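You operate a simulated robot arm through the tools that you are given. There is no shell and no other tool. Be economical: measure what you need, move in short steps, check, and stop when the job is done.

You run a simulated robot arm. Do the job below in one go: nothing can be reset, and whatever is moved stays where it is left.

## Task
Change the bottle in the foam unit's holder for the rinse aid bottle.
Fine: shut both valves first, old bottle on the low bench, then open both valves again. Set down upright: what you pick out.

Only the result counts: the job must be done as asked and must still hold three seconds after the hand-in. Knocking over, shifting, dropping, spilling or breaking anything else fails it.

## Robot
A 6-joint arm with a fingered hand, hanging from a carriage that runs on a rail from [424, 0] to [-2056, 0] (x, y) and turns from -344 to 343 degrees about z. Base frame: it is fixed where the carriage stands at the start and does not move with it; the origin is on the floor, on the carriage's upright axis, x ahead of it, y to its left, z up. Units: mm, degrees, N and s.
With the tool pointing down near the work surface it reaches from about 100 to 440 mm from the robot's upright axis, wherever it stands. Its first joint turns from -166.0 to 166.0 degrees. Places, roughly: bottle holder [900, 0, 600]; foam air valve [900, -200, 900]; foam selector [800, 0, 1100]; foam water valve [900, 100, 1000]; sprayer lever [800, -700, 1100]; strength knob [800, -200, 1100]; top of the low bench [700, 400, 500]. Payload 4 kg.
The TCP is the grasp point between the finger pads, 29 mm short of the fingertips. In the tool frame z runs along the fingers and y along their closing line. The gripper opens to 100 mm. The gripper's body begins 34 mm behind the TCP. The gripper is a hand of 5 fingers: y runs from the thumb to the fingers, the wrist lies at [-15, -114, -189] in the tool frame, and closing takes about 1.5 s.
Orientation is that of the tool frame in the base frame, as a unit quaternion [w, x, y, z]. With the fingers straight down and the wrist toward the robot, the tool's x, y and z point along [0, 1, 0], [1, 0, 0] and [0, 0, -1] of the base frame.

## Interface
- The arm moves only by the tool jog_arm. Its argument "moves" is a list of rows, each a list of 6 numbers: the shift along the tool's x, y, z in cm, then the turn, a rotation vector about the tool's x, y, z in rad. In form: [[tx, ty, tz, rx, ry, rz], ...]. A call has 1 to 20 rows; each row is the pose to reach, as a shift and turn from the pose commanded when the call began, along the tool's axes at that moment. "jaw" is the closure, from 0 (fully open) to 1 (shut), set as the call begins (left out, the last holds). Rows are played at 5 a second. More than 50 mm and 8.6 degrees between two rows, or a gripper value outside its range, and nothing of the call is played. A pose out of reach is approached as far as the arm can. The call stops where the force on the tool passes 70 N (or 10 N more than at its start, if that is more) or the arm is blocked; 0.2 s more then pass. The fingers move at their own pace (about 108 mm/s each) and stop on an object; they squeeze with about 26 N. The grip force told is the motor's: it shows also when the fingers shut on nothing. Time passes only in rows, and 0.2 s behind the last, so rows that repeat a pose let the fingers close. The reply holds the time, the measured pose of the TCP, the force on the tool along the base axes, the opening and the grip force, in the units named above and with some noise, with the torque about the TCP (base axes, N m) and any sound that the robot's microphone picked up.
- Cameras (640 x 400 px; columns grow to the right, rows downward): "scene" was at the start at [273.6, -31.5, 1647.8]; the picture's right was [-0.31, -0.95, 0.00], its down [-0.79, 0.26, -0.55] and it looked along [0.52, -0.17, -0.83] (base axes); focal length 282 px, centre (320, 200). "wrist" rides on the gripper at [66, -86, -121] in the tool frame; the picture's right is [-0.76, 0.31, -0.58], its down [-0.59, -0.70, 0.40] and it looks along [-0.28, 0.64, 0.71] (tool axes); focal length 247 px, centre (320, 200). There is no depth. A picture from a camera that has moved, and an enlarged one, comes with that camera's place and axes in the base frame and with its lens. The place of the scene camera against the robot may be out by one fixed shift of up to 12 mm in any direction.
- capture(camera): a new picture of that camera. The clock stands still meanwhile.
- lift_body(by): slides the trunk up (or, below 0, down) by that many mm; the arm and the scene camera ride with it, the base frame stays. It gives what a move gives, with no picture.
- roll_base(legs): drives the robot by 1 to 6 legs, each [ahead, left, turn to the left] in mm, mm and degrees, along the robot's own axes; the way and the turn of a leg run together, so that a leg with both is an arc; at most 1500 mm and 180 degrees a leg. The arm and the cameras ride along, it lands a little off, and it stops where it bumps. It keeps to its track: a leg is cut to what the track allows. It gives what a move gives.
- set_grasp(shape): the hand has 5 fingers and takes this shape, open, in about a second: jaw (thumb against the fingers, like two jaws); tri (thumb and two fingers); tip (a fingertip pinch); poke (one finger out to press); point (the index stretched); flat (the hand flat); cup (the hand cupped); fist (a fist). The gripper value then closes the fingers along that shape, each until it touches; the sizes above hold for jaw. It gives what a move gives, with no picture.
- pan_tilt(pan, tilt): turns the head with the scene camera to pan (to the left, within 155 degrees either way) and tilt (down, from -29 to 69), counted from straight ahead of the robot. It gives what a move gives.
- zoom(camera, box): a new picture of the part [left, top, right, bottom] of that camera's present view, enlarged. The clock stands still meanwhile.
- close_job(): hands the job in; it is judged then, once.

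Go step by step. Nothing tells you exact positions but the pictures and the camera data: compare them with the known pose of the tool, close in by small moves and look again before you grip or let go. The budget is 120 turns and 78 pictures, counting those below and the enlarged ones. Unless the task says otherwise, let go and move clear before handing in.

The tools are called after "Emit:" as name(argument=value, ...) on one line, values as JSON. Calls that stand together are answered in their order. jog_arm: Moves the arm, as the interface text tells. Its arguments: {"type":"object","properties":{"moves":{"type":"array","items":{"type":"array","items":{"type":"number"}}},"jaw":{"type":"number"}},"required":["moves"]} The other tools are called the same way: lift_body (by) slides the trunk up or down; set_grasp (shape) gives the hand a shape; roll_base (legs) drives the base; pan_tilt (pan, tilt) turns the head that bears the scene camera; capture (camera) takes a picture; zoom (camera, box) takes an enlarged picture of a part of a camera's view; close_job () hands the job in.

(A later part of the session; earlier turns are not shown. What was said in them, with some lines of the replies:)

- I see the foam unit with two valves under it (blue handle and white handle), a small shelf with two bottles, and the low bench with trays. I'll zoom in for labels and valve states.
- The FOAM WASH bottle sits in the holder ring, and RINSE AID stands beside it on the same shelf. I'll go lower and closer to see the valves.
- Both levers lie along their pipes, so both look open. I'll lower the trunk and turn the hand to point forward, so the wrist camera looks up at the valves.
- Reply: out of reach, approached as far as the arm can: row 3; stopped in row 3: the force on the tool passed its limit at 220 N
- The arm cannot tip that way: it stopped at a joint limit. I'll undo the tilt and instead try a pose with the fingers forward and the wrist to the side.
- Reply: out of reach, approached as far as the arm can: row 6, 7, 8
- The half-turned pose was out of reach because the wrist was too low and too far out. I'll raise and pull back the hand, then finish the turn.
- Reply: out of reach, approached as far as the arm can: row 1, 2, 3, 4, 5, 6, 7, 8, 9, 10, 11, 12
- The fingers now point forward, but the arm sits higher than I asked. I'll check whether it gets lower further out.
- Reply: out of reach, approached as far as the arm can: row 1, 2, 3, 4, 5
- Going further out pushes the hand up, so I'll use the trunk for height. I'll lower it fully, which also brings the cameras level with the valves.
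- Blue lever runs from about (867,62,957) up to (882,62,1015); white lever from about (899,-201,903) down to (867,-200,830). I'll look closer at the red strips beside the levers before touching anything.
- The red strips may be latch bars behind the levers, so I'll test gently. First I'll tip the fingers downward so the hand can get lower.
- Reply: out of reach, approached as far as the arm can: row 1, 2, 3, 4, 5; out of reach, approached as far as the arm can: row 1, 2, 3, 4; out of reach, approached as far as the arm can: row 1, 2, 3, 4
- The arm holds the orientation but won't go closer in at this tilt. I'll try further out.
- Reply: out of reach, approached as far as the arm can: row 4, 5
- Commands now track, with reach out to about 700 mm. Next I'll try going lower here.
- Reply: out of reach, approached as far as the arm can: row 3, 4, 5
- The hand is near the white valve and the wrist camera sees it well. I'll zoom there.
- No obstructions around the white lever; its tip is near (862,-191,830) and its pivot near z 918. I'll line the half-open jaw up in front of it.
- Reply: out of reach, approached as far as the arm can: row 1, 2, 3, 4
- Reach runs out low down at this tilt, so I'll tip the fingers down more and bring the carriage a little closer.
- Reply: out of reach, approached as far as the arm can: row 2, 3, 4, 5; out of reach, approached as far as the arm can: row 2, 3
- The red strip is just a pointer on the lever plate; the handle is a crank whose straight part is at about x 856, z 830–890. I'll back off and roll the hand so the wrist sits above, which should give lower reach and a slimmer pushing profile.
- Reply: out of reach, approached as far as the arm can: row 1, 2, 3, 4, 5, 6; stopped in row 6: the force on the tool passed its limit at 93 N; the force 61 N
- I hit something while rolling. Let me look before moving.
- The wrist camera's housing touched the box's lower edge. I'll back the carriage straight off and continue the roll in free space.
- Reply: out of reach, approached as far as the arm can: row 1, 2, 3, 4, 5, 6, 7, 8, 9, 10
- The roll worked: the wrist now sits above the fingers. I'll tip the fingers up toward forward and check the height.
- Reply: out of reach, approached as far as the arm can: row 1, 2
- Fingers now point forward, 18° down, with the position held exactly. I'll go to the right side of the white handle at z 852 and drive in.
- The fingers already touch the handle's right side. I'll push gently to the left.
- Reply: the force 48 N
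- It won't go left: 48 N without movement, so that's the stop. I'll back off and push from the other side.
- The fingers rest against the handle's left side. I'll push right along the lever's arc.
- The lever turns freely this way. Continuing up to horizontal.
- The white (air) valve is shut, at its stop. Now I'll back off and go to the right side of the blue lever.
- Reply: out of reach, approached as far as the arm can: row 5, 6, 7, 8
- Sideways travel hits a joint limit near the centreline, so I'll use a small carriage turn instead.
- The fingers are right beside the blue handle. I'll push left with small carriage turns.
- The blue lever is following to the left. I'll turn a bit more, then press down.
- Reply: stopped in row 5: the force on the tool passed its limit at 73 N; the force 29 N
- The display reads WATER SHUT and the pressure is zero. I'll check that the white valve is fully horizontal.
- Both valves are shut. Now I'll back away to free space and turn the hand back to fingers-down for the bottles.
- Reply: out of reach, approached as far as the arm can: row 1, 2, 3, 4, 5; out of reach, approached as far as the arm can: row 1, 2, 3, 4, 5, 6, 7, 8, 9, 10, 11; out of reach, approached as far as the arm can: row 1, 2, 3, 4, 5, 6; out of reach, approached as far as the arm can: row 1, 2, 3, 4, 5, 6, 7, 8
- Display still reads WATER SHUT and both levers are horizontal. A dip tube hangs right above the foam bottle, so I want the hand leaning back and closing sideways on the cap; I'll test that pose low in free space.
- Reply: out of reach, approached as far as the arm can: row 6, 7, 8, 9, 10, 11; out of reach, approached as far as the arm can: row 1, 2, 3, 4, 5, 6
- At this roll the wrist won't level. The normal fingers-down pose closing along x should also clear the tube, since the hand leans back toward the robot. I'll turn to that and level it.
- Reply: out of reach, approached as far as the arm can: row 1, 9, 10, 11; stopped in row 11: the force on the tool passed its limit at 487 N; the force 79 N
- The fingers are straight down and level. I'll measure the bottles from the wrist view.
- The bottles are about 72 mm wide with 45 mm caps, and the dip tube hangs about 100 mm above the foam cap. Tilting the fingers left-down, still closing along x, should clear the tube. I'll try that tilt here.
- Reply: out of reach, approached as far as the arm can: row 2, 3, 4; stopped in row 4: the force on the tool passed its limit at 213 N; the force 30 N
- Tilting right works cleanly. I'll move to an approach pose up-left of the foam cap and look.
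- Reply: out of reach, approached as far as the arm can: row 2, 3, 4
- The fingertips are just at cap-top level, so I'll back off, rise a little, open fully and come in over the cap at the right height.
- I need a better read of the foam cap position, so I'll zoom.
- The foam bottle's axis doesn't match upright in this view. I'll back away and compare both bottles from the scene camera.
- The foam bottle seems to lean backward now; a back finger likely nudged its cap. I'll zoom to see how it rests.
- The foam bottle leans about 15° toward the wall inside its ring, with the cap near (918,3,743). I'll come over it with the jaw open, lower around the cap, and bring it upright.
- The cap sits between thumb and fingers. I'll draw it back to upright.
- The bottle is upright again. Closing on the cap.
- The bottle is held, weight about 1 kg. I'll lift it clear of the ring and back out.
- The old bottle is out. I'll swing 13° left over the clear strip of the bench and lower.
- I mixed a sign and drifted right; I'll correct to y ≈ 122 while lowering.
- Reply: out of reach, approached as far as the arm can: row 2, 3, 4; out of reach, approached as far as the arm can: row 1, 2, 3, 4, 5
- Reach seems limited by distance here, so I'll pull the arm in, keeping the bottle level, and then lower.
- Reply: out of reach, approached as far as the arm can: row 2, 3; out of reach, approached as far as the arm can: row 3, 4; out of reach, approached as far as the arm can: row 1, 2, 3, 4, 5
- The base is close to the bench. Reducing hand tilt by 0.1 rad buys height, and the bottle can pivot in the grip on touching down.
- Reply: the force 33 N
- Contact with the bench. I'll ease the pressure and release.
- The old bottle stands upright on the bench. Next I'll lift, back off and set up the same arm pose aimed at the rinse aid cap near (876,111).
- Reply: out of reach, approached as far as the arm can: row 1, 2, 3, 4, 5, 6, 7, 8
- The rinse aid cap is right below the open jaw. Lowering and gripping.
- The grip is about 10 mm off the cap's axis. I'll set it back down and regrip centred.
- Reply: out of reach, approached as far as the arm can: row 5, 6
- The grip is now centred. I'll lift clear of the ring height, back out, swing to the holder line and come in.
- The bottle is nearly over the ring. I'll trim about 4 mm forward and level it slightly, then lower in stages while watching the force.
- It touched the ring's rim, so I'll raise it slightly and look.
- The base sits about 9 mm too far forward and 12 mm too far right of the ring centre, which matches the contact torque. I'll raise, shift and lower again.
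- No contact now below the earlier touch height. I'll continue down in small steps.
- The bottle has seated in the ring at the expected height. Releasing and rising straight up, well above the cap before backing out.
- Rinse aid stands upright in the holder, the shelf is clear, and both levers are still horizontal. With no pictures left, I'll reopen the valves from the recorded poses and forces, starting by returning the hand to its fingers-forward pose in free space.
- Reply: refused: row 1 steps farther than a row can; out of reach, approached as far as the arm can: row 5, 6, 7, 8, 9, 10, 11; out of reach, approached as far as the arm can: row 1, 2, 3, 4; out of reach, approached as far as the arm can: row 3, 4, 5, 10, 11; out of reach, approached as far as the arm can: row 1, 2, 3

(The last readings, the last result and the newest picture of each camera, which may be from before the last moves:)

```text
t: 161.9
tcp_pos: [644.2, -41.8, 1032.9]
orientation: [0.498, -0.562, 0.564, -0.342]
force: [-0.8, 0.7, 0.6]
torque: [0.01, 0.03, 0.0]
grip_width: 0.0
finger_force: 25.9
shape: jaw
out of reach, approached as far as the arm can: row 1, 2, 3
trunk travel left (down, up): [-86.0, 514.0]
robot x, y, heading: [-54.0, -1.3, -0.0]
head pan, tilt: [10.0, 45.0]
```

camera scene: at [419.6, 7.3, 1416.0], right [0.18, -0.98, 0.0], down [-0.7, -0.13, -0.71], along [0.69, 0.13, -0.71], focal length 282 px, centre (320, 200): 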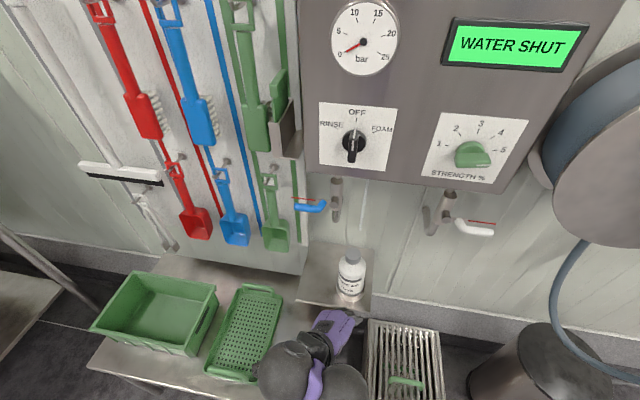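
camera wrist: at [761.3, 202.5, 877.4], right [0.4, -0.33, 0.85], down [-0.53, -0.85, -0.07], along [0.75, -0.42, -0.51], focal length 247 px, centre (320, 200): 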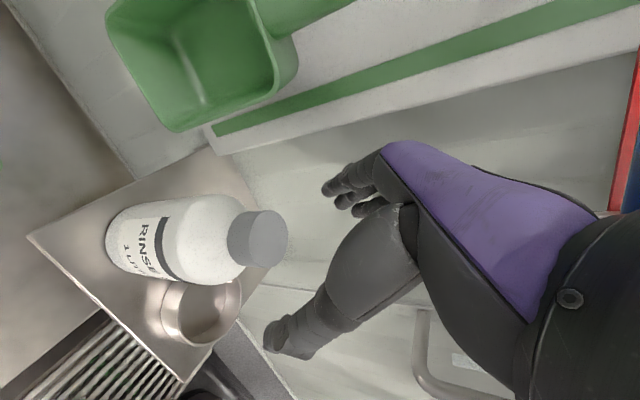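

The hand is close to the earlier forward pose, about 11° off. I'll move right, where the exact orientation was reachable, and correct it.

Emit:
jog_arm(moves=[[3.6, -0.5, -0.65, 0, 0, 0], [7.2, -1, -1.3, 0, 0, 0], [10.8, -1.5, -1.95, 0, 0, 0], [14.4, -2, -2.6, -0.01, 0.05, -0.04], [18.2, -2.5, -3.25, -0.02, 0.1, -0.08], [18.2, -2.5, -3.25, -0.029, 0.158, -0.113], [18.2, -2.5, -3.25, -0.029, 0.158, -0.113]])

Emit:
lift_body(by=-85)

```text
t: 163.5
tcp_pos: [643.5, -229.7, 1033.6]
orientation: [0.423, -0.571, 0.575, -0.406]
force: [0.5, 0.4, 0.1]
torque: [0.03, 0.01, -0.02]
grip_width: 0.0
finger_force: 26.3
shape: jaw
trunk travel left (down, up): [-86.0, 514.0]
robot x, y, heading: [-55.3, -2.3, -0.1]
head pan, tilt: [10.0, 45.0]
```

```text
t: 164.7
tcp_pos: [643.8, -228.7, 947.7]
orientation: [0.423, -0.571, 0.575, -0.405]
force: [0.0, 0.4, -0.2]
torque: [0.01, 0.01, -0.01]
grip_width: 0.0
finger_force: 26.0
shape: jaw
trunk travel left (down, up): [-1.0, 599.0]
robot x, y, heading: [-57.3, 0.0, -0.0]
head pan, tilt: [10.0, 45.0]
```

The pose is exact again. The white handle points right from its pivot near (-192, 920); I'll come in above it and press down.

Emit:
jog_arm(moves=[[1, -0.5, -0.15, 0, 0, 0], [2.1, -0.95, -0.31, 0, 0, 0], [2.1, -0.95, -0.31, 0, 0, 0]])

Emit:
roll_base(legs=[[150, 0, 0]])

Emit:
roll_base(legs=[[51, 0, 0]])

```text
t: 165.5
tcp_pos: [643.7, -249.7, 957.0]
orientation: [0.423, -0.571, 0.575, -0.405]
force: [-0.1, 0.2, -0.8]
torque: [-0.03, 0.01, 0.0]
grip_width: 0.0
finger_force: 26.1
shape: jaw
trunk travel left (down, up): [-1.0, 599.0]
robot x, y, heading: [-60.4, -1.2, -0.4]
head pan, tilt: [10.0, 45.0]
```

```text
t: 166.8
tcp_pos: [793.7, -250.5, 956.6]
orientation: [0.423, -0.572, 0.575, -0.405]
force: [1.0, -0.1, -0.3]
torque: [0.0, -0.02, -0.05]
grip_width: 0.2
finger_force: 26.2
shape: jaw
trunk travel left (down, up): [-1.0, 599.0]
robot x, y, heading: [90.5, 2.5, -0.3]
head pan, tilt: [10.0, 45.0]
```

```text
t: 167.8
tcp_pos: [845.7, -250.5, 957.6]
orientation: [0.424, -0.572, 0.574, -0.405]
force: [-0.6, 0.3, 0.1]
torque: [0.04, 0.03, -0.01]
grip_width: 0.1
finger_force: 25.5
shape: jaw
trunk travel left (down, up): [-1.0, 599.0]
robot x, y, heading: [145.5, 2.0, -0.1]
head pan, tilt: [10.0, 45.0]
```

Emit:
jog_arm(moves=[[0.3, 1, 0.33, 0, 0, 0], [0.6, 2, 0.65, 0, 0, 0], [0.7, 3.3, 1.1, 0, 0, 0], [0.7, 4.56, 1.5, 0, 0, 0]])

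Emit:
jog_arm(moves=[[-0.5, 1.15, 0.36, 0, 0, 0], [-1, 2.2, 0.7, 0, 0, 0], [-1.9, 3, 1, 0, 0, 0], [-2.5, 3.7, 1.2, 0, 0, 0]])

Emit:
jog_arm(moves=[[-0.4, 0, 0, 0, 0, 0], [-0.8, 0, 0, 0, 0, 0], [-1.1, 0, 0, 0, 0, 0]])

```text
t: 168.8
tcp_pos: [841.1, -254.2, 908.5]
orientation: [0.422, -0.572, 0.575, -0.405]
force: [0.0, -1.0, 1.2]
torque: [0.04, -0.05, -0.01]
grip_width: 0.0
finger_force: 25.9
shape: jaw
out of reach, approached as far as the arm can: row 4
trunk travel left (down, up): [-1.0, 599.0]
robot x, y, heading: [143.3, -0.8, -0.3]
head pan, tilt: [10.0, 45.0]
```

```text
t: 169.8
tcp_pos: [838.1, -229.9, 872.1]
orientation: [0.423, -0.572, 0.574, -0.406]
force: [-0.2, -8.7, 1.9]
torque: [0.09, -0.01, -0.16]
grip_width: 0.0
finger_force: 26.2
shape: jaw
out of reach, approached as far as the arm can: row 2
trunk travel left (down, up): [-1.0, 599.0]
robot x, y, heading: [145.6, -2.9, -0.1]
head pan, tilt: [10.0, 45.0]
```

```text
t: 170.6
tcp_pos: [837.8, -227.5, 871.4]
orientation: [0.42, -0.571, 0.575, -0.409]
force: [-3.0, -32.3, -2.9]
torque: [0.04, 0.05, -0.55]
grip_width: 0.0
finger_force: 26.6
shape: jaw
trunk travel left (down, up): [-1.0, 599.0]
robot x, y, heading: [143.7, 1.1, -0.2]
head pan, tilt: [10.0, 45.0]
```

The white valve is back at its open stop, at the same position and force as before. Now I'll back off and aim below the blue handle.

Emit:
jog_arm(moves=[[0.8, 0, 0, 0, 0, 0], [1.5, 0, 0, 0, 0, 0]])

Emit:
roll_base(legs=[[-150, 0, 0]])

Emit:
jog_arm(moves=[[-4, -0.6, -0.2, 0, 0, 0], [-8, -1.2, -0.4, 0, 0, 0], [-12, -1.8, -0.6, 0, 0, 0], [-16, -2.3, -0.75, 0, 0, 0], [-16, -2.3, -0.75, 0, 0, 0]])

Emit:
roll_base(legs=[[0, 0, 16]])

```text
t: 171.2
tcp_pos: [837.2, -229.8, 872.1]
orientation: [-0.425, 0.574, -0.572, 0.403]
force: [2.2, -9.7, 2.0]
torque: [0.06, -0.01, -0.24]
grip_width: 0.1
finger_force: 26.3
shape: jaw
out of reach, approached as far as the arm can: row 2
trunk travel left (down, up): [-1.0, 599.0]
robot x, y, heading: [144.2, 1.3, -0.2]
head pan, tilt: [10.0, 45.0]
```

```text
t: 172.6
tcp_pos: [687.8, -229.0, 870.9]
orientation: [0.423, -0.572, 0.575, -0.404]
force: [0.2, -0.7, 0.1]
torque: [0.02, -0.02, 0.0]
grip_width: 0.0
finger_force: 26.0
shape: jaw
trunk travel left (down, up): [-1.0, 599.0]
robot x, y, heading: [-7.0, -3.0, -0.1]
head pan, tilt: [10.0, 45.0]
```

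```text
t: 173.8
tcp_pos: [729.9, -74.7, 883.8]
orientation: [0.424, -0.572, 0.574, -0.404]
force: [0.7, 1.1, -0.1]
torque: [-0.05, 0.02, -0.02]
grip_width: 0.0
finger_force: 25.8
shape: jaw
out of reach, approached as far as the arm can: row 1, 2, 3, 4, 5
trunk travel left (down, up): [-1.0, 599.0]
robot x, y, heading: [-5.5, 0.9, -0.1]
head pan, tilt: [10.0, 45.0]
```

```text
t: 175.1
tcp_pos: [721.9, 130.5, 883.3]
orientation: [-0.476, 0.647, -0.489, 0.341]
force: [-0.1, -0.2, 0.4]
torque: [-0.02, 0.02, -0.02]
grip_width: 0.1
finger_force: 25.5
shape: jaw
trunk travel left (down, up): [-1.0, 599.0]
robot x, y, heading: [-5.2, -0.8, 15.9]
head pan, tilt: [10.0, 45.0]
```

Emit:
roll_base(legs=[[0, 0, -1.7]])

Emit:
roll_base(legs=[[118, 0, 0]])

```text
t: 175.8
tcp_pos: [724.8, 108.7, 883.5]
orientation: [-0.471, 0.639, -0.498, 0.349]
force: [0.1, -0.4, -0.4]
torque: [0.02, 0.03, -0.01]
grip_width: 0.0
finger_force: 26.2
shape: jaw
trunk travel left (down, up): [-1.0, 599.0]
robot x, y, heading: [-0.8, 0.9, 14.1]
head pan, tilt: [10.0, 45.0]
```

```text
t: 177.1
tcp_pos: [841.1, 107.7, 882.2]
orientation: [-0.472, 0.639, -0.498, 0.349]
force: [-0.6, -0.5, 0.3]
torque: [-0.02, 0.05, 0.0]
grip_width: 0.1
finger_force: 26.1
shape: jaw
trunk travel left (down, up): [-1.0, 599.0]
robot x, y, heading: [111.9, 1.0, 14.2]
head pan, tilt: [10.0, 45.0]
```

Emit:
lift_body(by=45)

Emit:
roll_base(legs=[[0, 0, -0.5]])

Emit:
lift_body(by=25)

```text
t: 178.0
tcp_pos: [838.6, 108.4, 928.0]
orientation: [-0.471, 0.639, -0.499, 0.348]
force: [-3.4, -1.3, -1.1]
torque: [0.0, -0.02, 0.01]
grip_width: 0.0
finger_force: 26.2
shape: jaw
trunk travel left (down, up): [-46.0, 554.0]
robot x, y, heading: [109.2, 5.3, 14.3]
head pan, tilt: [10.0, 45.0]
```

```text
t: 178.7
tcp_pos: [840.3, 101.2, 926.3]
orientation: [-0.469, 0.637, -0.502, 0.351]
force: [-2.4, -0.6, -2.4]
torque: [-0.04, 0.02, 0.0]
grip_width: 0.2
finger_force: 26.7
shape: jaw
trunk travel left (down, up): [-46.0, 554.0]
robot x, y, heading: [111.0, 1.2, 13.9]
head pan, tilt: [10.0, 45.0]
```

```text
t: 179.4
tcp_pos: [839.2, 101.9, 953.2]
orientation: [-0.47, 0.637, -0.501, 0.35]
force: [-5.0, 2.1, -0.1]
torque: [-0.05, -0.05, -0.03]
grip_width: 0.0
finger_force: 26.0
shape: jaw
trunk travel left (down, up): [-71.0, 529.0]
robot x, y, heading: [112.1, -0.8, 13.6]
head pan, tilt: [10.0, 45.0]
```

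Emit:
lift_body(by=14)

Emit:
roll_base(legs=[[0, 0, -0.8]])

Emit:
lift_body(by=12)

Emit:
roll_base(legs=[[0, 0, -0.8]])

Emit:
roll_base(legs=[[0, 0, -0.6]])

```text
t: 180.0
tcp_pos: [840.2, 102.1, 967.1]
orientation: [-0.469, 0.636, -0.501, 0.352]
force: [-0.3, 1.1, -0.9]
torque: [0.04, 0.04, 0.0]
grip_width: 0.4
finger_force: 26.5
shape: jaw
trunk travel left (down, up): [-85.0, 515.0]
robot x, y, heading: [113.3, 1.5, 13.5]
head pan, tilt: [10.0, 45.0]
```

```text
t: 180.7
tcp_pos: [842.6, 91.7, 966.2]
orientation: [-0.467, 0.633, -0.506, 0.354]
force: [-1.5, 0.9, 0.7]
torque: [-0.01, 0.0, 0.05]
grip_width: 0.1
finger_force: 26.0
shape: jaw
trunk travel left (down, up): [-85.0, 515.0]
robot x, y, heading: [109.4, -2.0, 13.1]
head pan, tilt: [10.0, 45.0]
```

```text
t: 181.3
tcp_pos: [841.5, 90.7, 978.8]
orientation: [-0.466, 0.633, -0.507, 0.355]
force: [0.5, 1.2, -1.4]
torque: [0.0, 0.01, 0.03]
grip_width: 0.0
finger_force: 25.9
shape: jaw
trunk travel left (down, up): [-97.0, 503.0]
robot x, y, heading: [111.9, 1.3, 12.9]
head pan, tilt: [10.0, 45.0]
```

```text
t: 182.1
tcp_pos: [842.7, 85.7, 979.7]
orientation: [-0.466, 0.63, -0.509, 0.355]
force: [-3.9, 18.1, 0.4]
torque: [0.16, 0.01, 0.25]
grip_width: 0.2
finger_force: 25.7
shape: jaw
trunk travel left (down, up): [-97.0, 503.0]
robot x, y, heading: [111.7, 3.9, 12.2]
head pan, tilt: [10.0, 45.0]
```

```text
t: 182.8
tcp_pos: [842.8, 85.6, 979.7]
orientation: [-0.468, 0.629, -0.511, 0.354]
force: [-5.3, 28.9, 1.7]
torque: [0.32, 0.04, 0.48]
grip_width: 0.0
finger_force: 25.7
shape: jaw
trunk travel left (down, up): [-97.0, 503.0]
robot x, y, heading: [107.6, -1.4, 11.5]
head pan, tilt: [10.0, 45.0]
```

The blue lever is against its open stop: 29 N at the position expected for an upright handle. One slightly firmer push, then I'll ease off and back clear.

Emit:
roll_base(legs=[[0, 0, -0.6]])

Emit:
roll_base(legs=[[0, 0, 2.6]])

Emit:
roll_base(legs=[[-200, 0, 0]])

```text
t: 183.5
tcp_pos: [841.7, 84.9, 980.1]
orientation: [-0.469, 0.628, -0.511, 0.351]
force: [-5.0, 35.0, 0.4]
torque: [0.34, 0.01, 0.55]
grip_width: 0.0
finger_force: 25.7
shape: jaw
trunk travel left (down, up): [-97.0, 503.0]
robot x, y, heading: [108.4, 2.3, 11.1]
head pan, tilt: [10.0, 45.0]
```

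```text
t: 184.3
tcp_pos: [839.5, 111.9, 980.0]
orientation: [-0.475, 0.64, -0.497, 0.343]
force: [-0.5, 0.9, -0.1]
torque: [-0.01, -0.01, -0.02]
grip_width: 0.0
finger_force: 26.2
shape: jaw
trunk travel left (down, up): [-97.0, 503.0]
robot x, y, heading: [110.8, -0.9, 13.7]
head pan, tilt: [10.0, 45.0]
```

```text
t: 185.9
tcp_pos: [645.2, 113.5, 979.0]
orientation: [-0.475, 0.64, -0.497, 0.343]
force: [-0.2, 0.4, 0.9]
torque: [0.05, -0.01, -0.01]
grip_width: 0.0
finger_force: 26.7
shape: jaw
trunk travel left (down, up): [-97.0, 503.0]
robot x, y, heading: [-83.6, -1.8, 13.8]
head pan, tilt: [10.0, 45.0]
```

Both levers are at their open stops, rinse aid is in the holder, the old bottle is on the low bench, and the hand is clear. I'll hand in.

Emit:
close_job()

```text
The job is handed in.
```

I swapped the bottles and handed the job in. The rinse aid bottle is in the foam unit's holder, and the foam wash bottle stands upright on the low bench. I shut both valves before the swap and opened them again afterwards.

- **Valves not seen open:** I had no pictures left when I reopened them, so I went by position and force alone. Each lever stopped with 30–35 N of resistance where I expected its open stop. I did not see the display change back from WATER SHUT.
- **Foam wash bottle nudged:** while I was lining up on it, it tipped about 15° inside its ring, probably from a finger. I stood it up again before lifting it out.
- **Contact with the unit:** the wrist camera housing hit the lower edge of the unit's box once at about 93 N. The hand also brushed something lightly while over the holder, probably the blue valve's pipe. I saw no damage or movement from either.
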